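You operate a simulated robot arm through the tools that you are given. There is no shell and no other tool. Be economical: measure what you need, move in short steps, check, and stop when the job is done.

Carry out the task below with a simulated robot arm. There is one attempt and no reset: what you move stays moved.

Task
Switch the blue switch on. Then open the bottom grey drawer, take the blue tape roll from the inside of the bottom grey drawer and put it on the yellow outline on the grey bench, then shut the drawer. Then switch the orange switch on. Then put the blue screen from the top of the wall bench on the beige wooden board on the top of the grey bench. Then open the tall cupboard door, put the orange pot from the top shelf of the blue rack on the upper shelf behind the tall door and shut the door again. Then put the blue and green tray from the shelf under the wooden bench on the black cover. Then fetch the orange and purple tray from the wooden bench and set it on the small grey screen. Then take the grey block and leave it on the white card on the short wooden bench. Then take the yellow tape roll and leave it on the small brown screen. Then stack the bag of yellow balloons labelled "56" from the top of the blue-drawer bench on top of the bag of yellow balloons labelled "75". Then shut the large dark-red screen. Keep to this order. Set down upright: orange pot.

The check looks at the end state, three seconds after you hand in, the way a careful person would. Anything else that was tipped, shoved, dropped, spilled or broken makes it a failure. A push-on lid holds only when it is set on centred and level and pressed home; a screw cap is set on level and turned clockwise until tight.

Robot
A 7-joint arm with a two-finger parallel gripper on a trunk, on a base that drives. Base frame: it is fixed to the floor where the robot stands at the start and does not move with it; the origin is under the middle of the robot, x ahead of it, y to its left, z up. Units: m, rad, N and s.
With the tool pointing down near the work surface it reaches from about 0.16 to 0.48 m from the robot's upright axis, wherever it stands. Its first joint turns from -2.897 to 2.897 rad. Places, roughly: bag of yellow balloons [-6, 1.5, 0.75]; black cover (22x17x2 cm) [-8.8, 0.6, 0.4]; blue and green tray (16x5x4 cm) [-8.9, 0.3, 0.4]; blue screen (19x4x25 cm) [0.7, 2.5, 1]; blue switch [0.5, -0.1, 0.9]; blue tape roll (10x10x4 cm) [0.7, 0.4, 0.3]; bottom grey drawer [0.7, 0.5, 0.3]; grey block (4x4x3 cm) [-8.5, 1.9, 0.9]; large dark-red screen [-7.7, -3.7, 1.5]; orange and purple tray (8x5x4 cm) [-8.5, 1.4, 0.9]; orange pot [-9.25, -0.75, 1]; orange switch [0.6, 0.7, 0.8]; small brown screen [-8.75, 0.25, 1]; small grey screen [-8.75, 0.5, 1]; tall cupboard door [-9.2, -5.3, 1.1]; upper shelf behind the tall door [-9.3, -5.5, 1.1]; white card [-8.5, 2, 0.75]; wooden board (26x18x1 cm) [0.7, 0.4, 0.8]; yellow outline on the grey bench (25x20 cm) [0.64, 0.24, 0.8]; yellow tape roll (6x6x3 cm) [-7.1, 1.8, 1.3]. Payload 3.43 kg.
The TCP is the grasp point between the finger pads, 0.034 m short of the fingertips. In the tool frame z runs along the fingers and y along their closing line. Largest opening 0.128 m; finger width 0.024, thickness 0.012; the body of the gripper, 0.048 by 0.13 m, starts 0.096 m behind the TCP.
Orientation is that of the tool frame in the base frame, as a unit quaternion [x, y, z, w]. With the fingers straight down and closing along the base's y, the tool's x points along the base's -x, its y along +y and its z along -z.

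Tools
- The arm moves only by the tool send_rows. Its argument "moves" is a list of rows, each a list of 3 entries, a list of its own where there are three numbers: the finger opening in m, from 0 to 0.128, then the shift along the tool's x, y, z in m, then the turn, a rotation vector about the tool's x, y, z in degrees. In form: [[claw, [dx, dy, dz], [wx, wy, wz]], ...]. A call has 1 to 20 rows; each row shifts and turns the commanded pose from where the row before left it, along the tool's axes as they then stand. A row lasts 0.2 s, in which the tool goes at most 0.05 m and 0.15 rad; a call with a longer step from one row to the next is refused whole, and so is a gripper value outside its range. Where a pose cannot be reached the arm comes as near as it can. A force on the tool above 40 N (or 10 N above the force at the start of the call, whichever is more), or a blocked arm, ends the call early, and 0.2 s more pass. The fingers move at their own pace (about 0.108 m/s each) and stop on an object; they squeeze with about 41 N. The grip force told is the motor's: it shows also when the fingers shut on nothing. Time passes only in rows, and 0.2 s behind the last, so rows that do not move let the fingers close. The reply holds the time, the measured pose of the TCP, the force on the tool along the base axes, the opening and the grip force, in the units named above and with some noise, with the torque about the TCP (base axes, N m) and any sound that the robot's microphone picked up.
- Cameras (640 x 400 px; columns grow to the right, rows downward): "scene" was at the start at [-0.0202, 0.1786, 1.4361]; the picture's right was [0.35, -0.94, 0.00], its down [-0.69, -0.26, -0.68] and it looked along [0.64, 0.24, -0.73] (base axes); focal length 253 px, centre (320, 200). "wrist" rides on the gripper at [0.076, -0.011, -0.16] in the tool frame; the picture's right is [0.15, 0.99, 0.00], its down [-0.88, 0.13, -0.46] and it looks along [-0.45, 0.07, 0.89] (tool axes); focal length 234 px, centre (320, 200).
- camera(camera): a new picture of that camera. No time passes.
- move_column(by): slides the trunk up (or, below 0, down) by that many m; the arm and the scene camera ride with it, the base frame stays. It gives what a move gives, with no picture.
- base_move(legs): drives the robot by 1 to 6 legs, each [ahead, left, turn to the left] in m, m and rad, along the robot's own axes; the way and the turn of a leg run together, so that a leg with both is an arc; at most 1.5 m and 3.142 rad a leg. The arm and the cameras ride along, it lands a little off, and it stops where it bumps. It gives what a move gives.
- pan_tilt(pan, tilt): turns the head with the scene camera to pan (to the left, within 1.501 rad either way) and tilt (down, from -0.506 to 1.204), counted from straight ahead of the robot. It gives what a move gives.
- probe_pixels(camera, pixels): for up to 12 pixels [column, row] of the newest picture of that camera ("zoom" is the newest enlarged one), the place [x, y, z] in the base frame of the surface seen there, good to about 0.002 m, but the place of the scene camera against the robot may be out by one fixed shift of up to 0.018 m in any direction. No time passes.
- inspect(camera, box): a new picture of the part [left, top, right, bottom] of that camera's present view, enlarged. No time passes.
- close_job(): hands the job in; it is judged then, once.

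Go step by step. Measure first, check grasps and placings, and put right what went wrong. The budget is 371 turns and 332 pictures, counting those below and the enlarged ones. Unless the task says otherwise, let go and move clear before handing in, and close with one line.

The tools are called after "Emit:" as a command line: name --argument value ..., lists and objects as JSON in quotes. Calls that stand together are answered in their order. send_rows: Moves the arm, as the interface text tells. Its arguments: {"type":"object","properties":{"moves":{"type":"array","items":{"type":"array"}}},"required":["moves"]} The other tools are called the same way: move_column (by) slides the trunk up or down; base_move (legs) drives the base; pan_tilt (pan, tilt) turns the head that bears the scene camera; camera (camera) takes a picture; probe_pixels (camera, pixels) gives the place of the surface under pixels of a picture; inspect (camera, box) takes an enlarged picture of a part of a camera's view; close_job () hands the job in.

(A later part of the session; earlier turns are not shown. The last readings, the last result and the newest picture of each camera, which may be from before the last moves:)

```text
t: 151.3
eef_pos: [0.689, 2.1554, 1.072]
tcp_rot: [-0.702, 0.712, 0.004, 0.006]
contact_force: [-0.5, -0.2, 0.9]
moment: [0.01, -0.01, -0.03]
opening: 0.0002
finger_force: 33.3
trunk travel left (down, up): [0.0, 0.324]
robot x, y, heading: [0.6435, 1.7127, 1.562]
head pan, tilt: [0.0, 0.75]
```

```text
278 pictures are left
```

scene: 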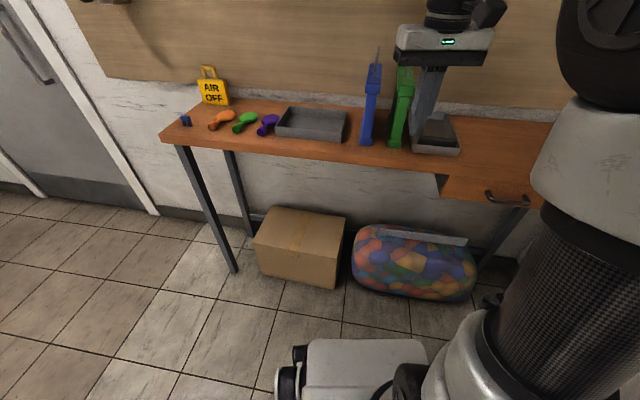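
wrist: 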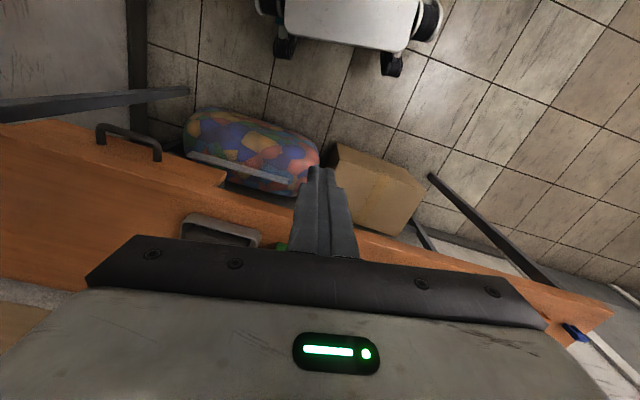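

Emit:
inspect --camera "scene" --box '[330, 40, 450, 160]'

Emit:
move_column --by 0.2

Emit:
inspect --camera "scene" --box '[330, 60, 490, 220]'

Emit:
camera --camera "wrist"

```text
3.33 times, centred on (390, 100) of scene
```

zoom: 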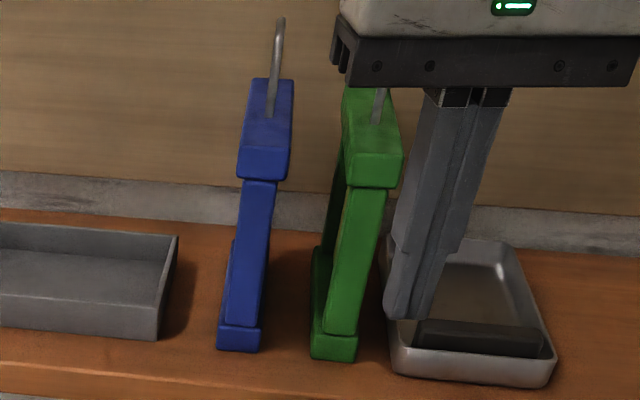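

```text
t: 153.5
eef_pos: [0.6883, 2.1557, 1.2719]
tcp_rot: [-0.702, 0.712, 0.003, 0.006]
contact_force: [-0.2, 0.1, 0.5]
moment: [-0.05, -0.02, 0.0]
opening: 0.0
finger_force: 32.9
trunk travel left (down, up): [-0.2, 0.124]
robot x, y, heading: [0.6398, 1.7133, 1.562]
head pan, tilt: [0.0, 0.75]
```

```text
2.50 times, centred on (410, 140) of scene
```

zoom: 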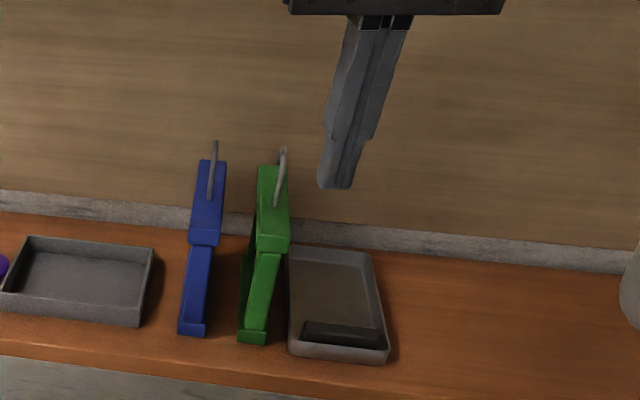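

```text
275 pictures are left
```

wrist: 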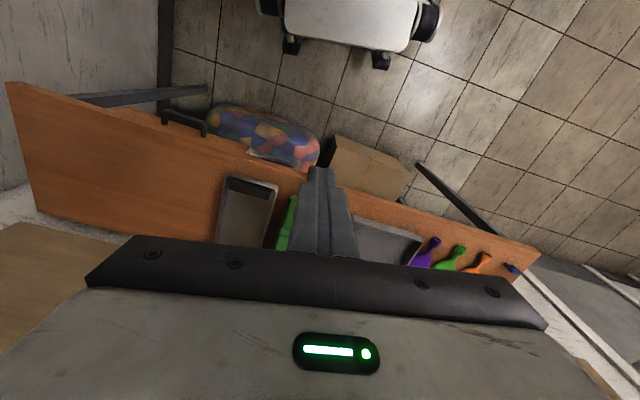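

The gap between the blue and green frames is about as wide as the bar, enough for a finger. I'll measure the top bar.

Emit:
inspect --camera "scene" --box '[370, 90, 450, 150]'

```text
6.67 times, centred on (410, 120) of scene
```

zoom: 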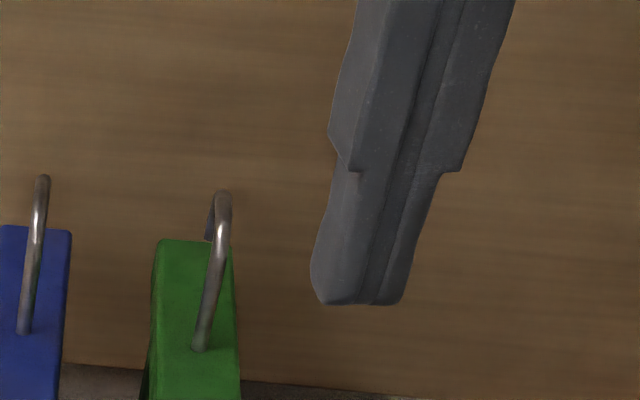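

Emit:
inspect --camera "scene" --box '[340, 90, 440, 210]'

```text
3.33 times, centred on (390, 150) of scene
```

zoom: 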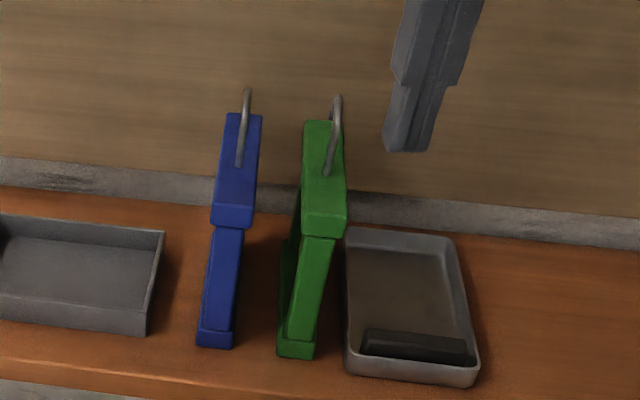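

Emit:
probe_pixels --camera "zoom" --pixels '[[215, 203], [250, 205], [233, 120], [258, 120], [238, 165], [232, 200], [234, 215], [215, 345], [304, 212], [306, 130], [247, 92], [220, 335]]'

```text
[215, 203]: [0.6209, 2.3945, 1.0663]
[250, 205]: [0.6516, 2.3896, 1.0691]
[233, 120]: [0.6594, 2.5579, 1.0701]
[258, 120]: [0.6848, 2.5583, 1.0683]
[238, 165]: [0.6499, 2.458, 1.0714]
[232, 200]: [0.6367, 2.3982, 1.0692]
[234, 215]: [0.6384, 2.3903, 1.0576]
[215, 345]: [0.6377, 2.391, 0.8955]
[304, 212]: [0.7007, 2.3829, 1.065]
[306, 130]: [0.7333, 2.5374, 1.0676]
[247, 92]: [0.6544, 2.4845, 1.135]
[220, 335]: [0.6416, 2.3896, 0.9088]
```

The bar runs along (0.21,0.98), 3.1 cm thick, top at z≈1.06. Before driving closer I'll check the clearance to the ball bag and box on the floor.

Emit:
probe_pixels --camera "wrist" --pixels '[[320, 140], [280, 118], [230, 105], [380, 66], [290, 52], [340, 138], [290, 205], [240, 110]]'

```text
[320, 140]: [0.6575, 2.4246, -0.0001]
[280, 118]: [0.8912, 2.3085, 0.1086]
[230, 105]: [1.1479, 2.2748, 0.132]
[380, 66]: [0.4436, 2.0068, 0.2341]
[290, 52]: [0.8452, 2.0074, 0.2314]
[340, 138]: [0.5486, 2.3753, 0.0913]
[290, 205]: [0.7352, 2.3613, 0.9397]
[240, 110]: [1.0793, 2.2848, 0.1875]
```

There's 26 cm of room. I'll drive 0.17 m ahead and rotate the tool 11.5° to match the bar.

Emit:
base_move --legs '[[0.17, 0.0, 0.0]]'

Emit:
send_rows --moves '[[0.06, [0, 0, 0], [0, 0, 5.75]], [0.06, [0, 0, 0], [0, 0, 5.75]], [0.06, [0.0, 0.02, 0], [0, 0, 0]], [0.06, [0, 0, 0], [0, 0, 0]]]'

Emit:
camera --camera "wrist"

```text
t: 154.9
eef_pos: [0.6897, 2.3251, 1.2738]
tcp_rot: [-0.702, 0.712, 0.004, 0.006]
contact_force: [0.2, 0.4, 0.3]
moment: [0.0, 0.0, 0.0]
opening: 0.0001
finger_force: 33.3
trunk travel left (down, up): [-0.2, 0.124]
robot x, y, heading: [0.6394, 1.884, 1.558]
head pan, tilt: [0.0, 0.75]
```

```text
t: 155.9
eef_pos: [0.6702, 2.33, 1.2726]
tcp_rot: [-0.627, 0.779, 0.004, 0.006]
contact_force: [0.2, -0.3, 0.0]
moment: [0.01, -0.01, -0.01]
opening: 0.0599
finger_force: 0.0
trunk travel left (down, up): [-0.2, 0.124]
robot x, y, heading: [0.6383, 1.8824, 1.565]
head pan, tilt: [0.0, 0.75]
```

```text
272 pictures are left
```

wrist: 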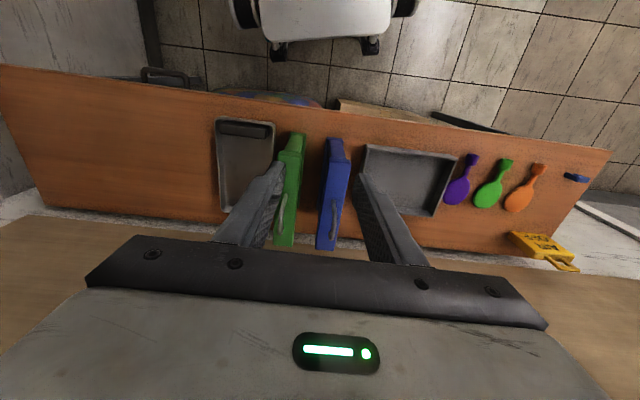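

Emit:
inspect --camera "wrist" --box '[270, 120, 390, 260]'

```text
2.86 times, centred on (330, 190) of wrist
```

zoom: 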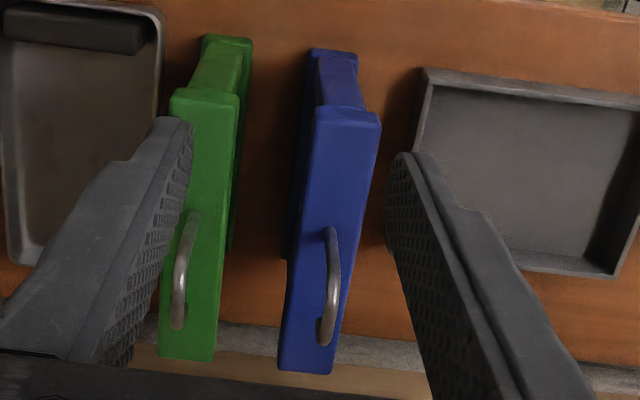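

Emit:
probe_pixels --camera "zoom" --pixels '[[316, 130], [377, 135], [345, 130], [284, 355], [330, 360], [305, 250], [352, 260], [330, 235], [235, 120], [225, 250], [340, 200]]'

```text
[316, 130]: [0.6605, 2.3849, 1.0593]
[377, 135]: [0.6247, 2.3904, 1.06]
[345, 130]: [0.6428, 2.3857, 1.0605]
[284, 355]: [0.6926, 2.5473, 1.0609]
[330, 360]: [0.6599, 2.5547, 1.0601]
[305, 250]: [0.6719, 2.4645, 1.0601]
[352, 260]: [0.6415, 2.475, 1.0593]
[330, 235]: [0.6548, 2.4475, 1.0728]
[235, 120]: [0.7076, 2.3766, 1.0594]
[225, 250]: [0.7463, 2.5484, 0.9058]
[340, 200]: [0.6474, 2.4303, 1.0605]
```

The bar centre is (0.6595,2.469), top z=1.060, with a 4.7 cm gap to the green frame. I'll grip at (0.651,2.427), ahead of the hook.

Emit:
send_rows --moves '[[0.06, [-0.0302, 0.0131, 0], [0, 0, 0]], [0.06, [-0.0302, 0.0131, 0], [0, 0, 0]], [0.06, [-0.0302, 0.0131, 0], [0, 0, 0]], [0.06, [0, 0, 0.045], [0, 0, 0]], [0.06, [0, 0, 0.045], [0, 0, 0]], [0.06, [0, 0, 0.04], [0, 0, 0]], [0.06, [0, 0, 0], [0, 0, 0]]]'

Emit:
camera --camera "wrist"

```text
t: 157.5
eef_pos: [0.654, 2.4307, 1.143]
tcp_rot: [-0.628, 0.779, 0.005, 0.006]
contact_force: [0.7, -0.2, -0.5]
moment: [-0.01, 0.0, -0.01]
opening: 0.0602
finger_force: 0.1
trunk travel left (down, up): [-0.2, 0.124]
robot x, y, heading: [0.6415, 1.883, 1.561]
head pan, tilt: [0.0, 0.75]
```

```text
270 pictures are left
```

wrist: 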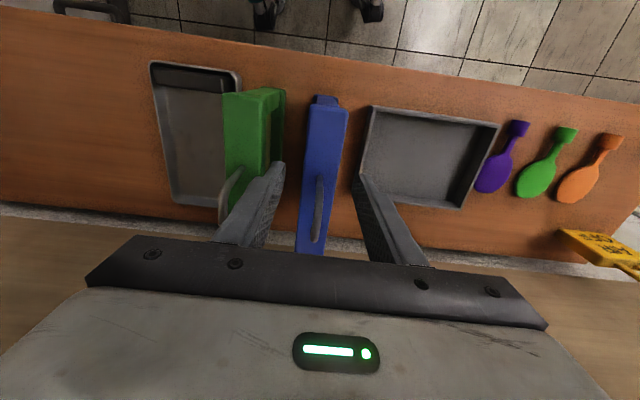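

Aligned. Lower and close.

Emit:
send_rows --moves '[[0.06, [0, 0.002, 0.04], [0, 0, 0]], [0.06, [0, 0, 0.035], [0, 0, 0]], [0.06, [0, 0, 0.02], [0, 0, 0]], [0.06, [0, 0, 0], [0, 0, 0]], [0.0, [0, 0, 0], [0, 0, 0]], [0.0, [0, 0, 0], [0, 0, 0]], [0.0, [0, 0, 0], [0, 0, 0]], [0.0, [0, 0, 0], [0, 0, 0]]]'

Emit:
send_rows --moves '[[0.0, [0, 0, -0.02], [0, 0, 0]], [0.0, [0, 0, -0.04], [0, 0, 0]], [0.0, [0, 0, -0.045], [0, 0, 0]], [0.0, [0, 0, -0.045], [0, 0, 0]], [0.0, [0, 0, -0.045], [0, 0, 0]], [0.0, [0, 0, -0.045], [0, 0, 0]], [0.0, [0, 0, -0.03], [0, 0, 0]]]'

Emit:
camera --camera "wrist"

Emit:
camera --camera "scene"

```text
t: 159.3
eef_pos: [0.6514, 2.4304, 1.0495]
tcp_rot: [-0.627, 0.779, 0.005, 0.006]
contact_force: [-0.4, -0.9, 0.1]
moment: [0.04, 0.08, 0.04]
opening: 0.04
finger_force: 40.8
trunk travel left (down, up): [-0.2, 0.124]
robot x, y, heading: [0.6422, 1.885, 1.561]
head pan, tilt: [0.0, 0.75]
```

```text
t: 160.9
eef_pos: [0.6491, 2.4274, 1.319]
tcp_rot: [-0.627, 0.779, 0.004, 0.006]
contact_force: [-0.6, 0.4, -2.7]
moment: [-0.13, 0.04, -0.02]
opening: 0.0396
finger_force: 41.3
trunk travel left (down, up): [-0.2, 0.124]
robot x, y, heading: [0.6439, 1.8835, 1.565]
head pan, tilt: [0.0, 0.75]
```

```text
269 pictures are left
```

wrist: 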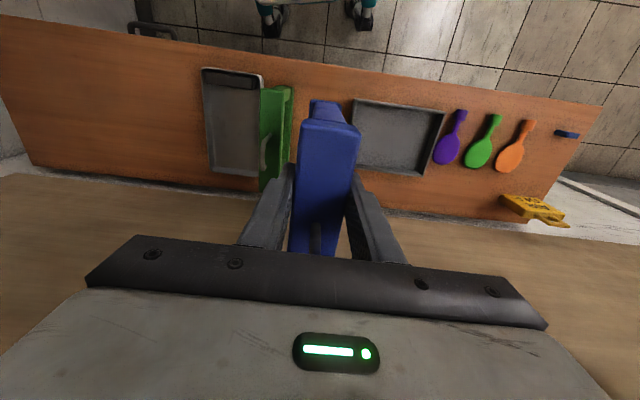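

```text
268 pictures are left
```

scene: 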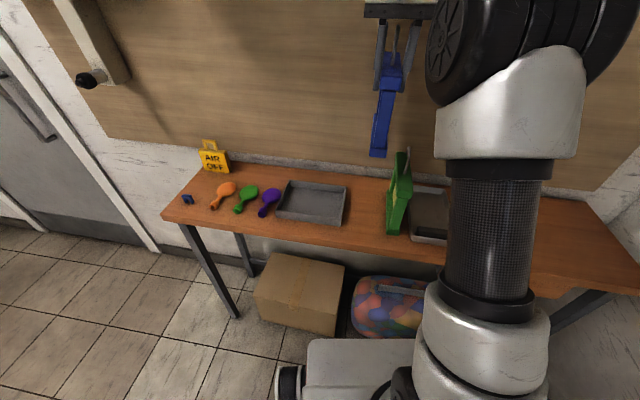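

The frame is held upright. I'll back away, shift left, turn, and go in front of the board.

Emit:
base_move --legs '[[-0.45, 0.0, 0.0], [0.0, 0.65, 0.0], [0.0, 0.0, -1.765], [0.0, -0.8, 0.0]]'

Emit:
send_rows --moves '[[0.0, [0, 0, 0], [0, 0, 7.9]], [0.0, [0, 0, 0], [0, 0, 7.9]], [0.0, [0, 0, 0], [0, 0, 7.9]], [0.0, [0, 0, 0], [0, 0, 7.9]], [0.0, [0, 0, 0], [0, 0, 7.9]], [0.0, [0, 0, 0], [0, 0, 7.9]], [0.0, [0, 0, 0], [0, 0, 7.9]], [0.0, [0, 0, 0], [0, 0, 7.9]], [0.0, [0, 0, 0], [0, 0, 7.9]], [0.0, [0, 0, 0], [0, 0, 7.9]]]'

Emit:
pan_tilt --pan 0.0 --tilt 0.8

Emit:
camera --camera "scene"

Emit:
camera --camera "wrist"

```text
t: 182.0
eef_pos: [0.3669, 0.5499, 1.3176]
tcp_rot: [0.197, 0.98, -0.002, 0.008]
contact_force: [-0.1, 0.2, -2.2]
moment: [0.03, 0.08, -0.02]
opening: 0.0398
finger_force: 40.8
trunk travel left (down, up): [-0.2, 0.124]
robot x, y, heading: [-0.1635, 0.6577, -0.187]
head pan, tilt: [0.0, 0.75]
```

```text
t: 184.2
eef_pos: [0.367, 0.5506, 1.3178]
tcp_rot: [0.777, 0.63, 0.003, 0.007]
contact_force: [-0.3, 0.7, -3.0]
moment: [0.09, -0.01, 0.02]
opening: 0.0397
finger_force: 40.7
trunk travel left (down, up): [-0.2, 0.124]
robot x, y, heading: [-0.167, 0.6559, -0.186]
head pan, tilt: [0.0, 0.75]
```

```text
t: 184.8
eef_pos: [0.3686, 0.5503, 1.3179]
tcp_rot: [0.776, 0.631, 0.003, 0.007]
contact_force: [0.7, 0.6, -3.0]
moment: [0.1, 0.0, 0.02]
opening: 0.0399
finger_force: 41.1
trunk travel left (down, up): [-0.2, 0.124]
robot x, y, heading: [-0.1647, 0.657, -0.189]
head pan, tilt: [0.0, 0.799]
```

```text
267 pictures are left
```

scene: 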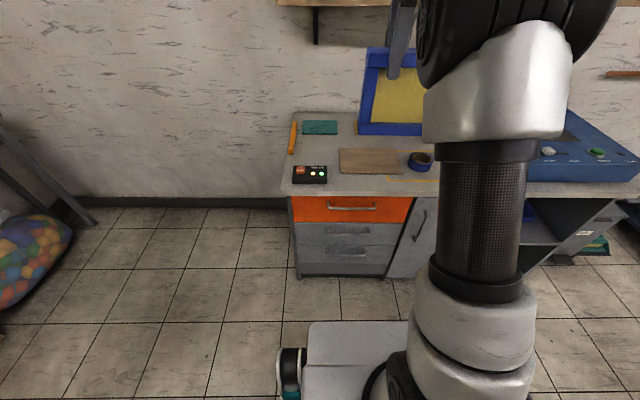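

```text
266 pictures are left
```

wrist: 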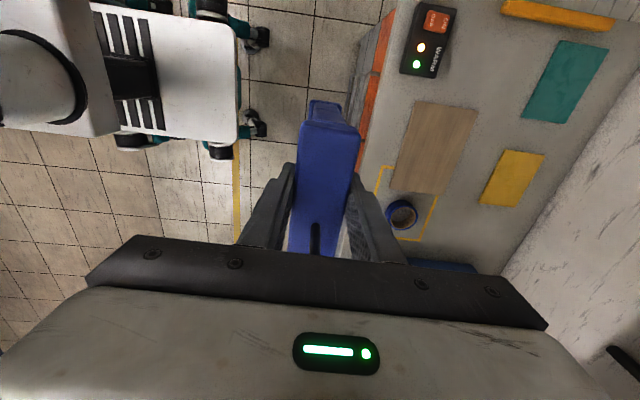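

The tool x now lies along v. I'll measure the board from here.

Emit:
probe_pixels --camera "wrist" --pixels '[[420, 103], [476, 113], [395, 180], [443, 192], [436, 147], [401, 203], [390, 222]]'

```text
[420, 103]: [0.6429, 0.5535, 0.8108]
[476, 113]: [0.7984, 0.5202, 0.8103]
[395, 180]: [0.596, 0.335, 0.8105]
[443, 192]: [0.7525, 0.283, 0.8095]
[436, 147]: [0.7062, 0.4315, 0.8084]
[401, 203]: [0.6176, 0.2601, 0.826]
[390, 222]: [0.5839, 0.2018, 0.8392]
```

I'll drive 0.3 m ahead, then correct and lower.

Emit:
base_move --legs '[[0.3, 0.0, -0.015]]'

Emit:
move_column --by -0.1

```text
t: 186.8
eef_pos: [0.6554, 0.4865, 1.319]
tcp_rot: [0.78, 0.626, 0.003, 0.006]
contact_force: [-0.3, -0.1, -2.9]
moment: [0.07, -0.02, -0.01]
opening: 0.0398
finger_force: 41.1
trunk travel left (down, up): [-0.2, 0.124]
robot x, y, heading: [0.122, 0.5982, -0.198]
head pan, tilt: [0.0, 0.799]
```

```text
t: 188.2
eef_pos: [0.6557, 0.4861, 1.2183]
tcp_rot: [0.78, 0.626, 0.003, 0.007]
contact_force: [-0.3, 0.2, -3.2]
moment: [0.13, -0.03, 0.0]
opening: 0.0396
finger_force: 41.0
trunk travel left (down, up): [-0.1, 0.224]
robot x, y, heading: [0.1226, 0.5986, -0.2]
head pan, tilt: [0.0, 0.799]
```

Emit:
send_rows --moves '[[0.0, [-0.0107, 0.0235, 0], [0, 0, 0]], [0.0, [-0.0107, 0.0235, 0], [0, 0, 0]], [0.0, [0, 0, 0.045], [0, 0, 0]], [0.0, [0, 0, 0.045], [0, 0, 0]], [0.0, [0, 0, 0.045], [0, 0, 0]], [0.0, [0, 0, 0.045], [0, 0, 0]], [0.0, [0, 0, 0.023], [0, 0, 0]], [0.0, [0, 0, 0], [0, 0, 0]]]'

Emit:
camera --camera "scene"

Emit:
camera --camera "wrist"

```text
t: 190.0
eef_pos: [0.6982, 0.4526, 1.0137]
tcp_rot: [0.78, 0.626, 0.004, 0.006]
contact_force: [0.6, 0.5, -1.9]
moment: [0.14, 0.01, -0.02]
opening: 0.0397
finger_force: 40.9
out of reach, approached as far as the arm can: row 2
trunk travel left (down, up): [-0.1, 0.224]
robot x, y, heading: [0.1225, 0.6001, -0.202]
head pan, tilt: [0.0, 0.799]
```

```text
265 pictures are left
```

scene: 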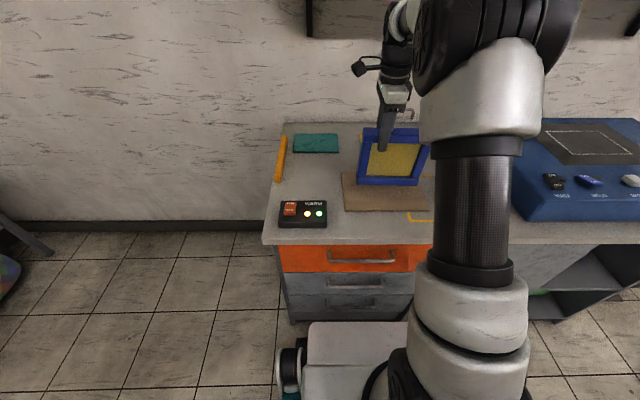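

```text
264 pictures are left
```

wrist: 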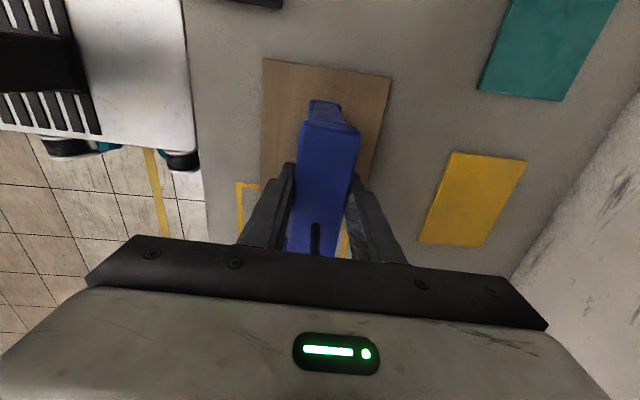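

Emit:
probe_pixels --camera "wrist" --pixels '[[325, 103], [325, 66], [265, 60], [390, 78], [327, 125]]'

Emit:
inspect --camera "scene" --box '[320, 110, 450, 230]'

```text
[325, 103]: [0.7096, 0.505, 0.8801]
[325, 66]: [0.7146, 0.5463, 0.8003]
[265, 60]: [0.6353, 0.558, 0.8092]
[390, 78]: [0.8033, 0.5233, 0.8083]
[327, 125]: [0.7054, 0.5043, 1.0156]
```

```text
3.33 times, centred on (385, 170) of scene
```

zoom: 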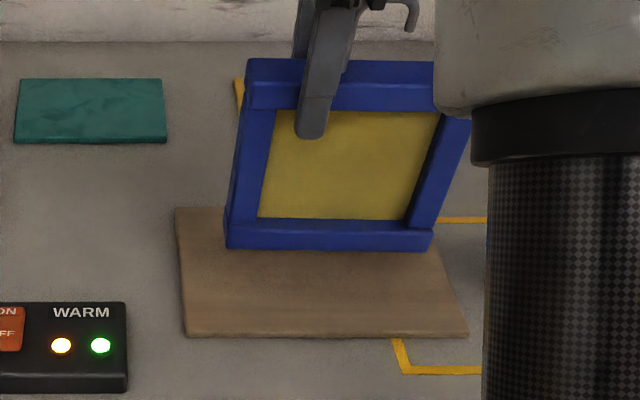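

The frame is over the middle of the board. Lowering gently until contact.

Emit:
send_rows --moves '[[0.0, [0, 0, 0.012], [0, 0, 0]], [0.0, [0, 0, 0.006], [0, 0, 0]], [0.0, [0, 0, 0.003], [0, 0, 0]], [0.0, [0, 0, 0.002], [0, 0, 0]], [0.0, [0, 0, 0.0], [0, 0, 0]]]'

```text
t: 191.2
eef_pos: [0.6973, 0.4541, 0.9915]
tcp_rot: [0.78, 0.626, 0.003, 0.007]
contact_force: [0.5, 0.2, -2.2]
moment: [0.07, -0.05, 0.01]
opening: 0.0398
finger_force: 40.8
trunk travel left (down, up): [-0.1, 0.224]
robot x, y, heading: [0.1287, 0.5972, -0.205]
head pan, tilt: [0.0, 0.799]
```

Emit:
send_rows --moves '[[0.0, [0, 0, 0.002], [0, 0, 0]], [0.0, [0, 0, 0.002], [0, 0, 0]], [0.0, [0, 0, 0.0], [0, 0, 0]]]'

```text
t: 192.0
eef_pos: [0.6982, 0.4547, 0.9856]
tcp_rot: [0.78, 0.626, 0.003, 0.006]
contact_force: [0.8, -0.5, -2.6]
moment: [0.12, -0.02, 0.0]
opening: 0.0396
finger_force: 41.1
trunk travel left (down, up): [-0.1, 0.224]
robot x, y, heading: [0.1267, 0.5986, -0.198]
head pan, tilt: [0.0, 0.799]
```

Emit:
send_rows --moves '[[0.0, [0, 0, 0.002], [0, 0, 0]], [0.0, [0, 0, 0.002], [0, 0, 0]], [0.0, [0, 0, 0.002], [0, 0, 0]], [0.0, [0, 0, 0.0], [0, 0, 0]]]'

Emit:
inspect --camera "scene" --box '[320, 110, 450, 230]'

```text
t: 193.0
eef_pos: [0.6981, 0.4522, 0.9807]
tcp_rot: [0.78, 0.626, 0.003, 0.006]
contact_force: [-0.9, 0.2, -2.5]
moment: [0.07, -0.02, -0.01]
opening: 0.0398
finger_force: 41.2
trunk travel left (down, up): [-0.1, 0.224]
robot x, y, heading: [0.1236, 0.5966, -0.202]
head pan, tilt: [0.0, 0.799]
```

```text
3.33 times, centred on (385, 170) of scene
```

zoom: 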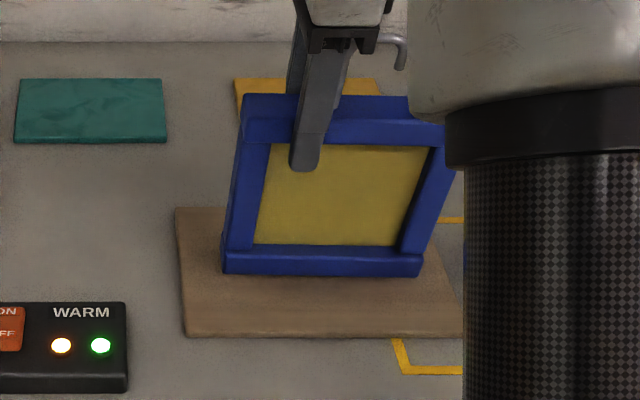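

Emit:
probe_pixels --camera "zoom" --pixels '[[320, 272], [320, 279], [320, 290], [240, 270], [410, 274], [320, 310], [240, 280], [410, 281]]'

```text
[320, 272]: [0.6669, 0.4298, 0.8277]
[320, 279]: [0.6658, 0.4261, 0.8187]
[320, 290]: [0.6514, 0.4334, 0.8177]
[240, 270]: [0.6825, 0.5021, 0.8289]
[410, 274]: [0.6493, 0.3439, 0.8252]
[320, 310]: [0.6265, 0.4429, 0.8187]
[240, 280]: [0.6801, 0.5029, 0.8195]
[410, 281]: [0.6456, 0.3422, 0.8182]
```

Emit:
send_rows --moves '[[0.0, [0, 0, 0.002], [0, 0, 0]], [0.0, [0, 0, 0.002], [0, 0, 0]], [0.0, [0, 0, 0.002], [0, 0, 0]], [0.0, [0, 0, 0.0], [0, 0, 0]]]'

```text
t: 194.0
eef_pos: [0.6987, 0.4543, 0.978]
tcp_rot: [0.779, 0.627, 0.005, 0.009]
contact_force: [2.2, 7.1, 24.8]
moment: [-0.39, 0.51, -0.06]
opening: 0.0396
finger_force: 41.1
trunk travel left (down, up): [-0.1, 0.224]
robot x, y, heading: [0.1236, 0.5991, -0.206]
head pan, tilt: [0.0, 0.799]
```

Contact at 25 N. I'll release and rise.

Emit:
send_rows --moves '[[0.0, [0, 0, -0.002], [0, 0, 0]], [0.055, [0, 0, 0], [0, 0, 0]], [0.06, [0, 0, 0], [0, 0, 0]], [0.06, [0, 0, -0.03], [0, 0, 0]], [0.06, [0, 0, -0.045], [0, 0, 0]], [0.06, [0, 0, -0.045], [0, 0, 0]], [0.06, [0, 0, -0.045], [0, 0, 0]], [0.06, [0, 0, -0.045], [0, 0, 0]]]'

Emit:
camera --camera "wrist"

Emit:
inspect --camera "scene" --box '[320, 80, 480, 230]'

```text
t: 195.8
eef_pos: [0.6957, 0.455, 1.1871]
tcp_rot: [0.781, 0.625, 0.003, 0.006]
contact_force: [0.5, 0.3, -0.4]
moment: [-0.02, -0.01, 0.03]
opening: 0.06
finger_force: 0.3
trunk travel left (down, up): [-0.1, 0.224]
robot x, y, heading: [0.1206, 0.6021, -0.204]
head pan, tilt: [0.0, 0.799]
```

```text
261 pictures are left
```

wrist: 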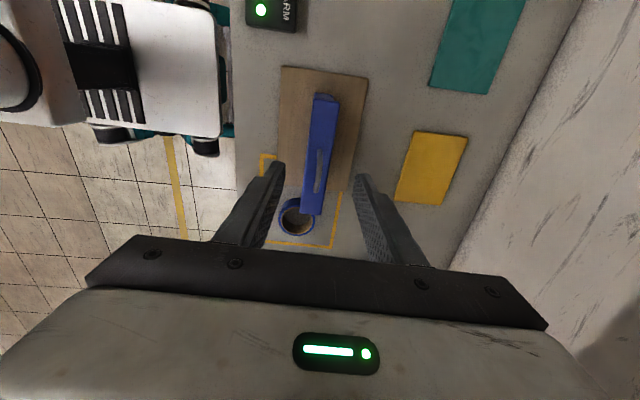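

```text
2.67 times, centred on (400, 155) of scene
```

zoom: 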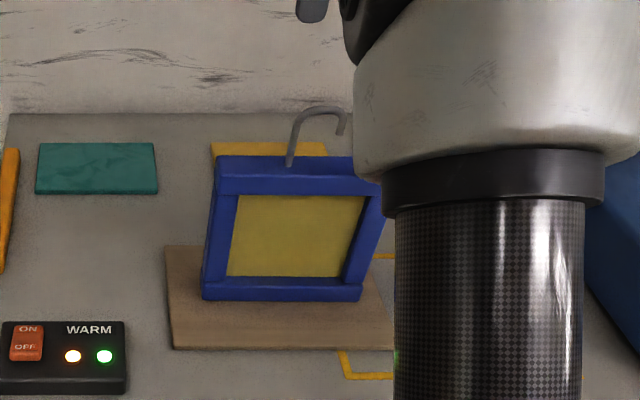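

The blue screen stands on the board. Now for the far part of the room: I'll back off, bring the tool to neutral, and turn around to look.

Emit:
base_move --legs '[[-0.6, 0.0, 0.0]]'

Emit:
send_rows --moves '[[0.06, [0, 0, 0], [0, 0, -8.2]], [0.06, [0, 0, 0], [0, 0, -8.2]], [0.06, [0, 0, 0], [0, 0, -8.2]], [0.06, [0, 0, 0], [0, 0, -8.2]], [0.06, [0, 0, 0], [0, 0, -8.2]], [0.06, [0, 0, 0], [0, 0, -8.2]], [0.06, [0, 0, 0], [0, 0, -8.2]], [0.06, [0, 0, 0], [0, 0, -8.2]], [0.06, [0, 0, 0], [0, 0, -8.2]], [0.06, [0, 0, 0], [0, 0, -8.2]], [0.06, [0, 0, 0], [0, 0, -8]]]'

Emit:
send_rows --moves '[[0.06, [0.045, 0, 0], [0, 0, 0]], [0.06, [0.045, 0, 0], [0, 0, 0]], [0.06, [0.045, 0, 0], [0, 0, 0]], [0.06, [0.045, 0, 0], [0, 0, 0]], [0.06, [0.04, 0, 0], [0, 0, 0]]]'

Emit:
base_move --legs '[[0.0, 0.0, 3.1]]'

Emit:
pan_tilt --pan 0.0 --tilt 0.3

Emit:
camera --camera "scene"

```text
t: 199.2
eef_pos: [0.112, 0.5752, 1.1871]
tcp_rot: [0.781, 0.625, 0.003, 0.006]
contact_force: [0.1, -0.3, -0.6]
moment: [-0.01, -0.03, 0.0]
opening: 0.0601
finger_force: 0.0
trunk travel left (down, up): [-0.1, 0.224]
robot x, y, heading: [-0.4539, 0.7186, -0.202]
head pan, tilt: [0.0, 0.799]
```

```text
t: 201.6
eef_pos: [0.1116, 0.5741, 1.1873]
tcp_rot: [0.11, 0.994, -0.003, 0.007]
contact_force: [-0.2, 1.3, 0.2]
moment: [-0.01, 0.0, 0.01]
opening: 0.0602
finger_force: 0.2
trunk travel left (down, up): [-0.1, 0.224]
robot x, y, heading: [-0.4622, 0.7182, -0.207]
head pan, tilt: [0.0, 0.799]
```

```text
t: 202.8
eef_pos: [-0.1031, 0.6221, 1.1851]
tcp_rot: [0.112, 0.994, -0.003, 0.007]
contact_force: [0.5, 0.4, -0.6]
moment: [0.0, -0.02, 0.01]
opening: 0.0599
finger_force: 0.1
trunk travel left (down, up): [-0.1, 0.224]
robot x, y, heading: [-0.4603, 0.7219, -0.211]
head pan, tilt: [0.0, 0.799]
```

```text
t: 210.6
eef_pos: [-0.8085, 0.8383, 1.1852]
tcp_rot: [0.991, -0.137, -0.006, -0.003]
contact_force: [0.3, 0.2, -0.5]
moment: [-0.01, 0.0, 0.01]
opening: 0.0598
finger_force: 0.0
trunk travel left (down, up): [-0.1, 0.224]
robot x, y, heading: [-0.4591, 0.7214, 2.885]
head pan, tilt: [0.0, 0.799]
```

```text
t: 211.5
eef_pos: [-0.8088, 0.8378, 1.1849]
tcp_rot: [0.99, -0.139, -0.007, -0.002]
contact_force: [0.5, -1.4, -0.3]
moment: [-0.02, 0.0, 0.01]
opening: 0.06
finger_force: 0.1
trunk travel left (down, up): [-0.1, 0.224]
robot x, y, heading: [-0.4579, 0.718, 2.877]
head pan, tilt: [0.0, 0.3]
```

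```text
259 pictures are left
```

scene: 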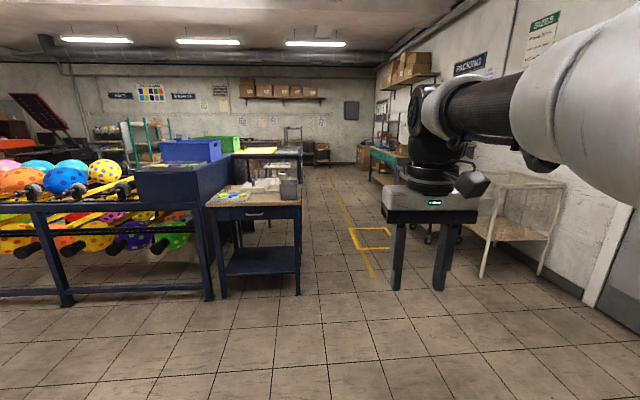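

A corridor runs straight ahead between the work tables on the left and the wall benches on the right. I'll probe to build a rough map.

Emit:
probe_pixels --camera "scene" --pixels '[[298, 295], [300, 215], [303, 165], [318, 165], [335, 180], [360, 240], [371, 180], [480, 275], [350, 110], [130, 160], [360, 160], [190, 165]]'

Emit:
inspect --camera "scene" --box '[220, 60, 420, 260]'

Emit:
inspect --camera "scene" --box '[0, 70, 200, 200]'

```text
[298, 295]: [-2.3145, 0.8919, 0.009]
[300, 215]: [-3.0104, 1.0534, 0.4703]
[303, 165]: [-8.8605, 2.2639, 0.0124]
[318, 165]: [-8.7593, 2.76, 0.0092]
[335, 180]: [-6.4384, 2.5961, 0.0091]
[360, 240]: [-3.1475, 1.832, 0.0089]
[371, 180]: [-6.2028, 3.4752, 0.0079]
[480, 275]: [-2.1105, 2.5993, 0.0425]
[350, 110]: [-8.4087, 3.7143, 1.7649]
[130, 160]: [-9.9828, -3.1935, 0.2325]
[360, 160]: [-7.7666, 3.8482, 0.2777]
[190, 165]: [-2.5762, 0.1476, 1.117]
```

```text
2.00 times, centred on (320, 160) of scene
```

zoom: 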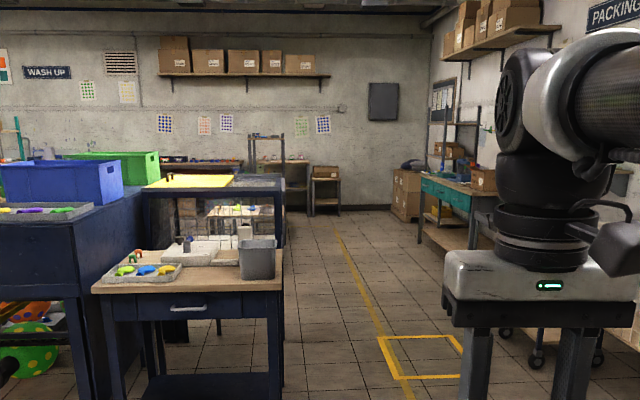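

```text
3.08 times, centred on (100, 135) of scene
```

zoom: 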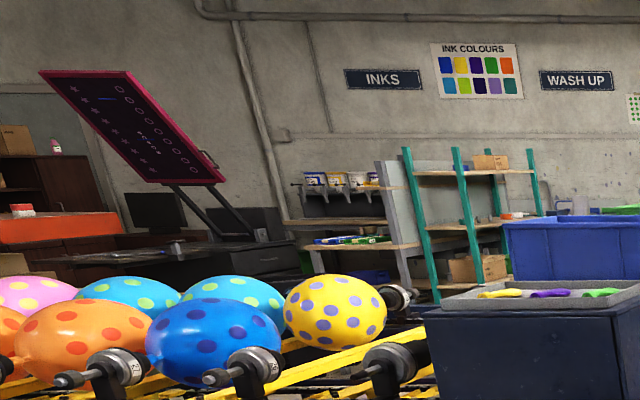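

The corridor runs along -u (heading 2.93) with v between 0.4 and 2.1. I'll move to v=1.1 and drive along it.

Emit:
base_move --legs '[[0.0, 0.0, 0.053], [0.0, -0.5, 0.0], [1.5, 0.0, 0.0], [1.5, 0.0, 0.0], [1.5, 0.0, 0.0], [1.0, 0.0, 0.0]]'

Emit:
pan_tilt --pan 0.6 --tilt 0.25

Emit:
camera --camera "scene"

```text
t: 243.1
eef_pos: [-6.0612, 2.5545, 1.1837]
tcp_rot: [0.992, -0.126, -0.007, -0.002]
contact_force: [-0.8, -0.4, -0.5]
moment: [-0.01, -0.05, 0.03]
opening: 0.0599
finger_force: 0.1
trunk travel left (down, up): [-0.1, 0.224]
robot x, y, heading: [-5.712, 2.4446, 2.902]
head pan, tilt: [0.0, 0.3]
```

```text
t: 244.1
eef_pos: [-6.0605, 2.5545, 1.1856]
tcp_rot: [0.992, -0.128, -0.007, -0.003]
contact_force: [0.1, 0.5, -0.5]
moment: [-0.02, 0.0, 0.0]
opening: 0.0601
finger_force: 0.1
trunk travel left (down, up): [-0.1, 0.224]
robot x, y, heading: [-5.7098, 2.4449, 2.903]
head pan, tilt: [0.6, 0.25]
```

```text
256 pictures are left
```

scene: 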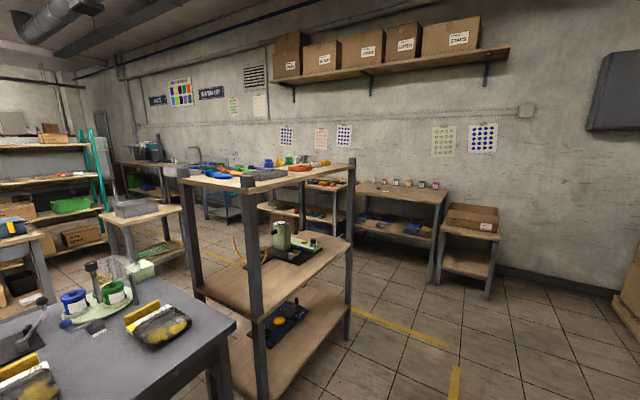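

Emit:
probe_pixels --camera "scene" --pixels '[[347, 340], [233, 215], [355, 170], [260, 395], [487, 298], [432, 283], [385, 260], [365, 230], [205, 215], [330, 225], [110, 205], [225, 320]]'

Emit:
inspect --camera "scene" --box '[160, 130, 360, 260]'

```text
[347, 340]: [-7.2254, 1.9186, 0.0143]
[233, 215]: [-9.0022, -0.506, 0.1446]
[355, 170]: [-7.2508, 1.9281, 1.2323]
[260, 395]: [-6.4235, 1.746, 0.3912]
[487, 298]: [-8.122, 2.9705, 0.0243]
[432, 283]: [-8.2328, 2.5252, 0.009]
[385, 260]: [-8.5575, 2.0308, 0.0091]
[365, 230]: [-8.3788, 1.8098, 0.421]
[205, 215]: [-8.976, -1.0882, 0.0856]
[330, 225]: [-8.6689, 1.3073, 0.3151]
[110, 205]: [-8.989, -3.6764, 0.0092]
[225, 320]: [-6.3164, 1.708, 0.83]
```

```text
3.08 times, centred on (260, 195) of scene
```

zoom: 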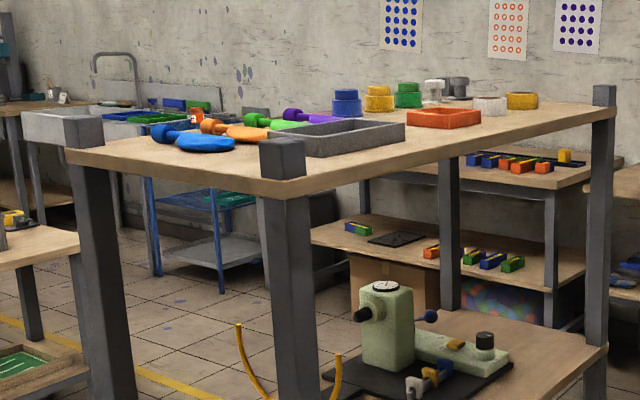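

There is an aisle at u≈-8.0 between the rack (ends u=-7.47) and the wall benches (front u≈-8.57). I'll drive into it and turn left along it.

Emit:
base_move --legs '[[0.0, 0.0, 0.03], [1.5, 0.0, 0.0], [0.4, 0.0, 0.0], [0.0, 0.0, 1.57]]'

Emit:
pan_tilt --pan -0.3 --tilt 0.35

Emit:
camera --camera "scene"

```text
t: 257.9
eef_pos: [-7.6543, 2.4718, 1.1853]
tcp_rot: [0.777, 0.629, -0.007, 0.003]
contact_force: [-0.4, -0.4, 1.0]
moment: [-0.02, 0.02, 0.01]
opening: 0.0599
finger_force: 0.2
trunk travel left (down, up): [-0.1, 0.224]
robot x, y, heading: [-7.5628, 2.8309, -1.764]
head pan, tilt: [0.6, 0.25]
```

```text
t: 259.1
eef_pos: [-7.6527, 2.4727, 1.1853]
tcp_rot: [0.777, 0.63, -0.006, 0.004]
contact_force: [0.3, 0.2, 0.3]
moment: [0.02, 0.01, 0.01]
opening: 0.0602
finger_force: 0.1
trunk travel left (down, up): [-0.1, 0.224]
robot x, y, heading: [-7.5601, 2.8292, -1.766]
head pan, tilt: [-0.3, 0.351]
```

```text
254 pictures are left
```

scene: 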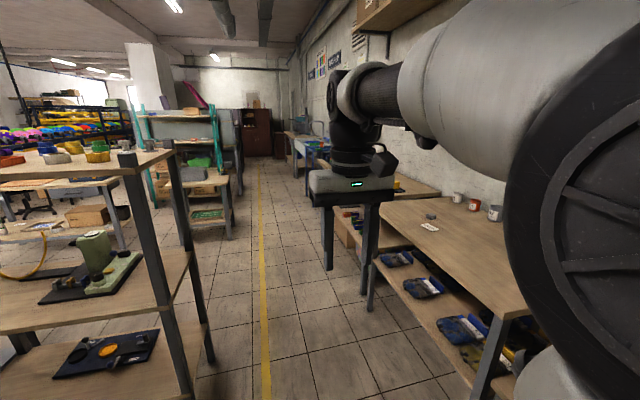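

Emit:
probe_pixels --camera "scene" --pixels '[[212, 360], [371, 310], [383, 235], [232, 238], [240, 195], [352, 250], [262, 165], [290, 165], [305, 170], [255, 115], [345, 270]]'

Emit:
inspect --camera "scene" --box '[180, 70, 380, 230]'

```text
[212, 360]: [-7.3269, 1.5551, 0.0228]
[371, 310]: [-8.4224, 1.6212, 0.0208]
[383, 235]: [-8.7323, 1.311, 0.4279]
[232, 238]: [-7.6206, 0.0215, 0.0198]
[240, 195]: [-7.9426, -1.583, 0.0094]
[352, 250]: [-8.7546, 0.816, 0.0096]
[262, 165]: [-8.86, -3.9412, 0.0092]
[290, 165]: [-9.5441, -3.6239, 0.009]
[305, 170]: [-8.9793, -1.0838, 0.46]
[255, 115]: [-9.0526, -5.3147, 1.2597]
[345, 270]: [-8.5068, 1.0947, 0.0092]
```

```text
2.50 times, centred on (280, 150) of scene
```

zoom: 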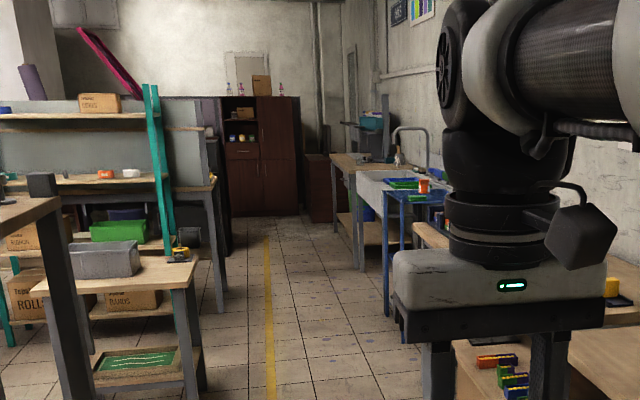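

The aisle is clear and centred at u≈-8.0; the blue rack with the orange pot is ahead on the right. Driving 3.4 m along it.

Emit:
base_move --legs '[[0.0, 0.0, -0.016], [1.5, 0.0, 0.0], [1.5, 0.0, 0.0], [0.4, 0.0, 0.0]]'

Emit:
pan_tilt --pan -1.2 --tilt 0.6

Emit:
camera --camera "scene"

```text
t: 276.0
eef_pos: [-8.4303, -0.8404, 1.1844]
tcp_rot: [0.791, 0.612, -0.006, 0.003]
contact_force: [-0.7, -0.3, -0.7]
moment: [-0.04, 0.02, -0.04]
opening: 0.0598
finger_force: 0.3
trunk travel left (down, up): [-0.1, 0.224]
robot x, y, heading: [-8.3203, -0.4875, -1.811]
head pan, tilt: [-0.3, 0.351]
```

```text
t: 277.2
eef_pos: [-8.4293, -0.8398, 1.1849]
tcp_rot: [0.791, 0.612, -0.007, 0.003]
contact_force: [-0.1, 0.5, -0.7]
moment: [0.02, 0.03, 0.01]
opening: 0.06
finger_force: 0.1
trunk travel left (down, up): [-0.1, 0.224]
robot x, y, heading: [-8.3172, -0.4868, -1.809]
head pan, tilt: [-1.201, 0.6]
```

```text
252 pictures are left
```

scene: 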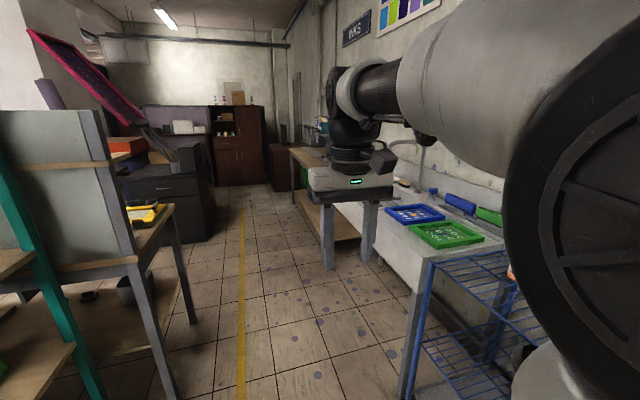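

Emit:
camera --camera "scene"

```text
251 pictures are left
```

scene: 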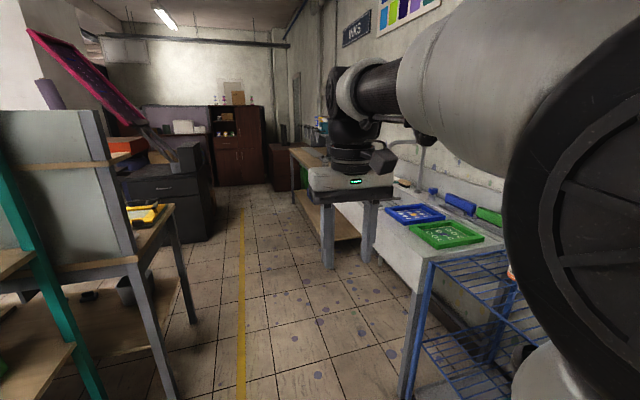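

Emit:
probe_pixels --camera "scene" --pixels '[[320, 395], [240, 300], [410, 330], [440, 235], [450, 280], [510, 275], [420, 215], [230, 150], [500, 330]]'

Emit:
pan_tilt --pan -1.2 --tilt 0.7

Emit:
camera --camera "scene"

```text
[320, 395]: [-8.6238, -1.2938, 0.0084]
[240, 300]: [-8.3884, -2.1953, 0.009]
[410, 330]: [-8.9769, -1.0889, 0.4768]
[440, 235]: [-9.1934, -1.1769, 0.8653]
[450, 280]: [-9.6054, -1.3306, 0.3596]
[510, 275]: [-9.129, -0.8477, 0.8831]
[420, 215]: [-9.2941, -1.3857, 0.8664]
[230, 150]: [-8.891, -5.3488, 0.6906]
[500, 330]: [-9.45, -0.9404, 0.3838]
```

```text
t: 277.9
eef_pos: [-8.4302, -0.8387, 1.1848]
tcp_rot: [0.79, 0.613, -0.007, 0.003]
contact_force: [0.4, -0.2, 0.2]
moment: [0.0, -0.05, -0.01]
opening: 0.06
finger_force: 0.0
trunk travel left (down, up): [-0.1, 0.224]
robot x, y, heading: [-8.3226, -0.4852, -1.805]
head pan, tilt: [-1.201, 0.7]
```

```text
250 pictures are left
```

scene: 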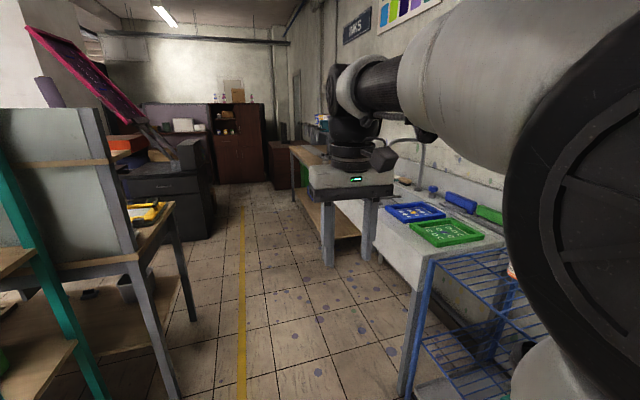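

The view didn't follow the head (the picture hasn't changed). I'll test with another pan value.

Emit:
pan_tilt --pan 0.0 --tilt 0.7

Emit:
camera --camera "scene"

```text
t: 279.3
eef_pos: [-8.4304, -0.8385, 1.1852]
tcp_rot: [0.791, 0.612, -0.007, 0.003]
contact_force: [-0.5, 1.1, -0.6]
moment: [-0.01, 0.03, 0.01]
opening: 0.0598
finger_force: 0.1
trunk travel left (down, up): [-0.1, 0.224]
robot x, y, heading: [-8.3195, -0.4845, -1.812]
head pan, tilt: [0.0, 0.7]
```

```text
249 pictures are left
```

scene: 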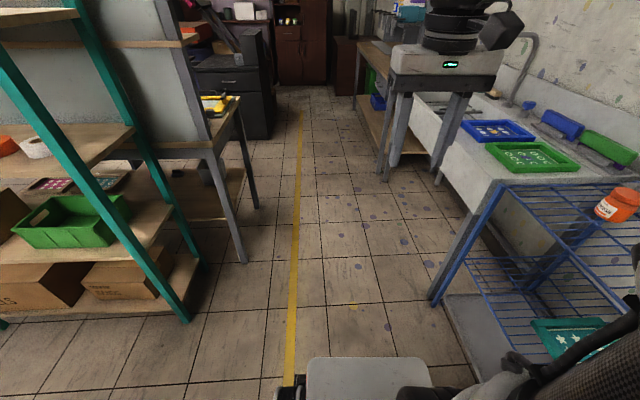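

The head works again; extreme right pans are apparently blocked by the arm. The pot is at (618,203) on the blue rack. I'll turn to face the wall and line up.

Emit:
base_move --legs '[[0.0, 0.0, -1.54], [0.0, 0.3, 0.0]]'

Emit:
pan_tilt --pan 0.15 --tilt 0.7

Emit:
camera --camera "scene"

Emit:
camera --camera "wrist"

```text
t: 286.6
eef_pos: [-8.7389, -0.6825, 1.1857]
tcp_rot: [0.994, -0.11, -0.007, -0.003]
contact_force: [0.1, 0.1, -0.3]
moment: [-0.01, -0.04, 0.0]
opening: 0.0601
finger_force: 0.0
trunk travel left (down, up): [-0.1, 0.224]
robot x, y, heading: [-8.384, -0.779, 2.94]
head pan, tilt: [0.0, 0.7]
```

```text
t: 287.3
eef_pos: [-8.7395, -0.6804, 1.1845]
tcp_rot: [0.994, -0.111, -0.006, -0.003]
contact_force: [-0.9, 0.6, -0.1]
moment: [-0.01, -0.01, 0.02]
opening: 0.0602
finger_force: 0.1
trunk travel left (down, up): [-0.1, 0.224]
robot x, y, heading: [-8.3824, -0.7787, 2.939]
head pan, tilt: [0.15, 0.7]
```

```text
248 pictures are left
```

scene: 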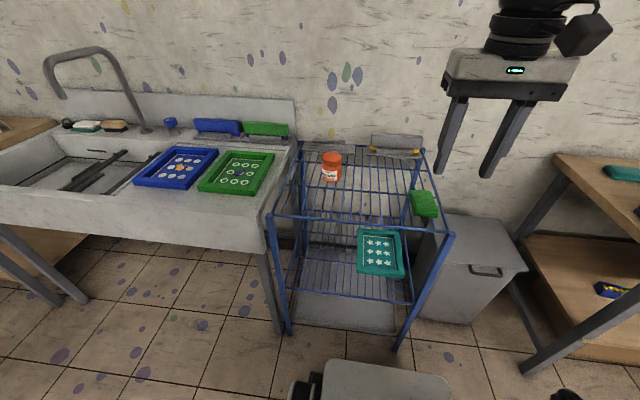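

```text
247 pictures are left
```

wrist: 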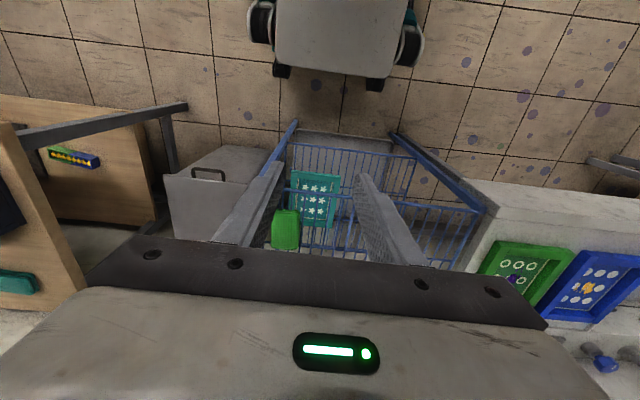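

Emit:
inspect --camera "scene" --box '[250, 130, 450, 280]'

Emit:
probe_pixels --camera "scene" --pixels '[[331, 156], [331, 170], [331, 179], [323, 170], [340, 168], [270, 217], [450, 235], [303, 147], [422, 150], [360, 180], [380, 255], [300, 90]]'

```text
2.67 times, centred on (350, 205) of scene
```

zoom: 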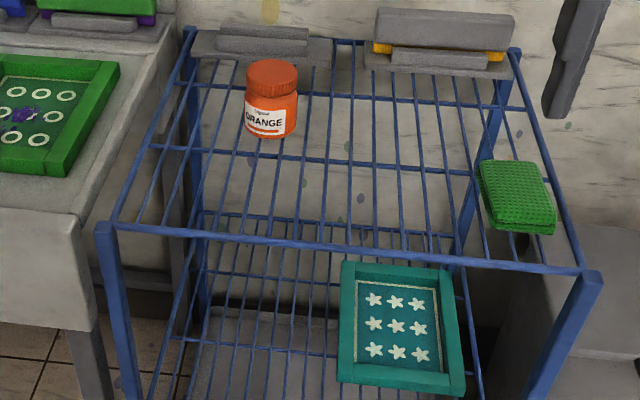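

```text
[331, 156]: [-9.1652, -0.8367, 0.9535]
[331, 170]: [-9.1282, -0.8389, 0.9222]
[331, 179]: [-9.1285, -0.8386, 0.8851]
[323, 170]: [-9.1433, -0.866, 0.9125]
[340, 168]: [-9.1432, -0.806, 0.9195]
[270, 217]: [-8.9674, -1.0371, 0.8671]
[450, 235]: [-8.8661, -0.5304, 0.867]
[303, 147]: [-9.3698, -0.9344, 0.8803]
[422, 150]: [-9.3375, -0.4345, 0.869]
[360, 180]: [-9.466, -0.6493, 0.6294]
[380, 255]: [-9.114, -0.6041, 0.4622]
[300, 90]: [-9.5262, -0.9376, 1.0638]
```

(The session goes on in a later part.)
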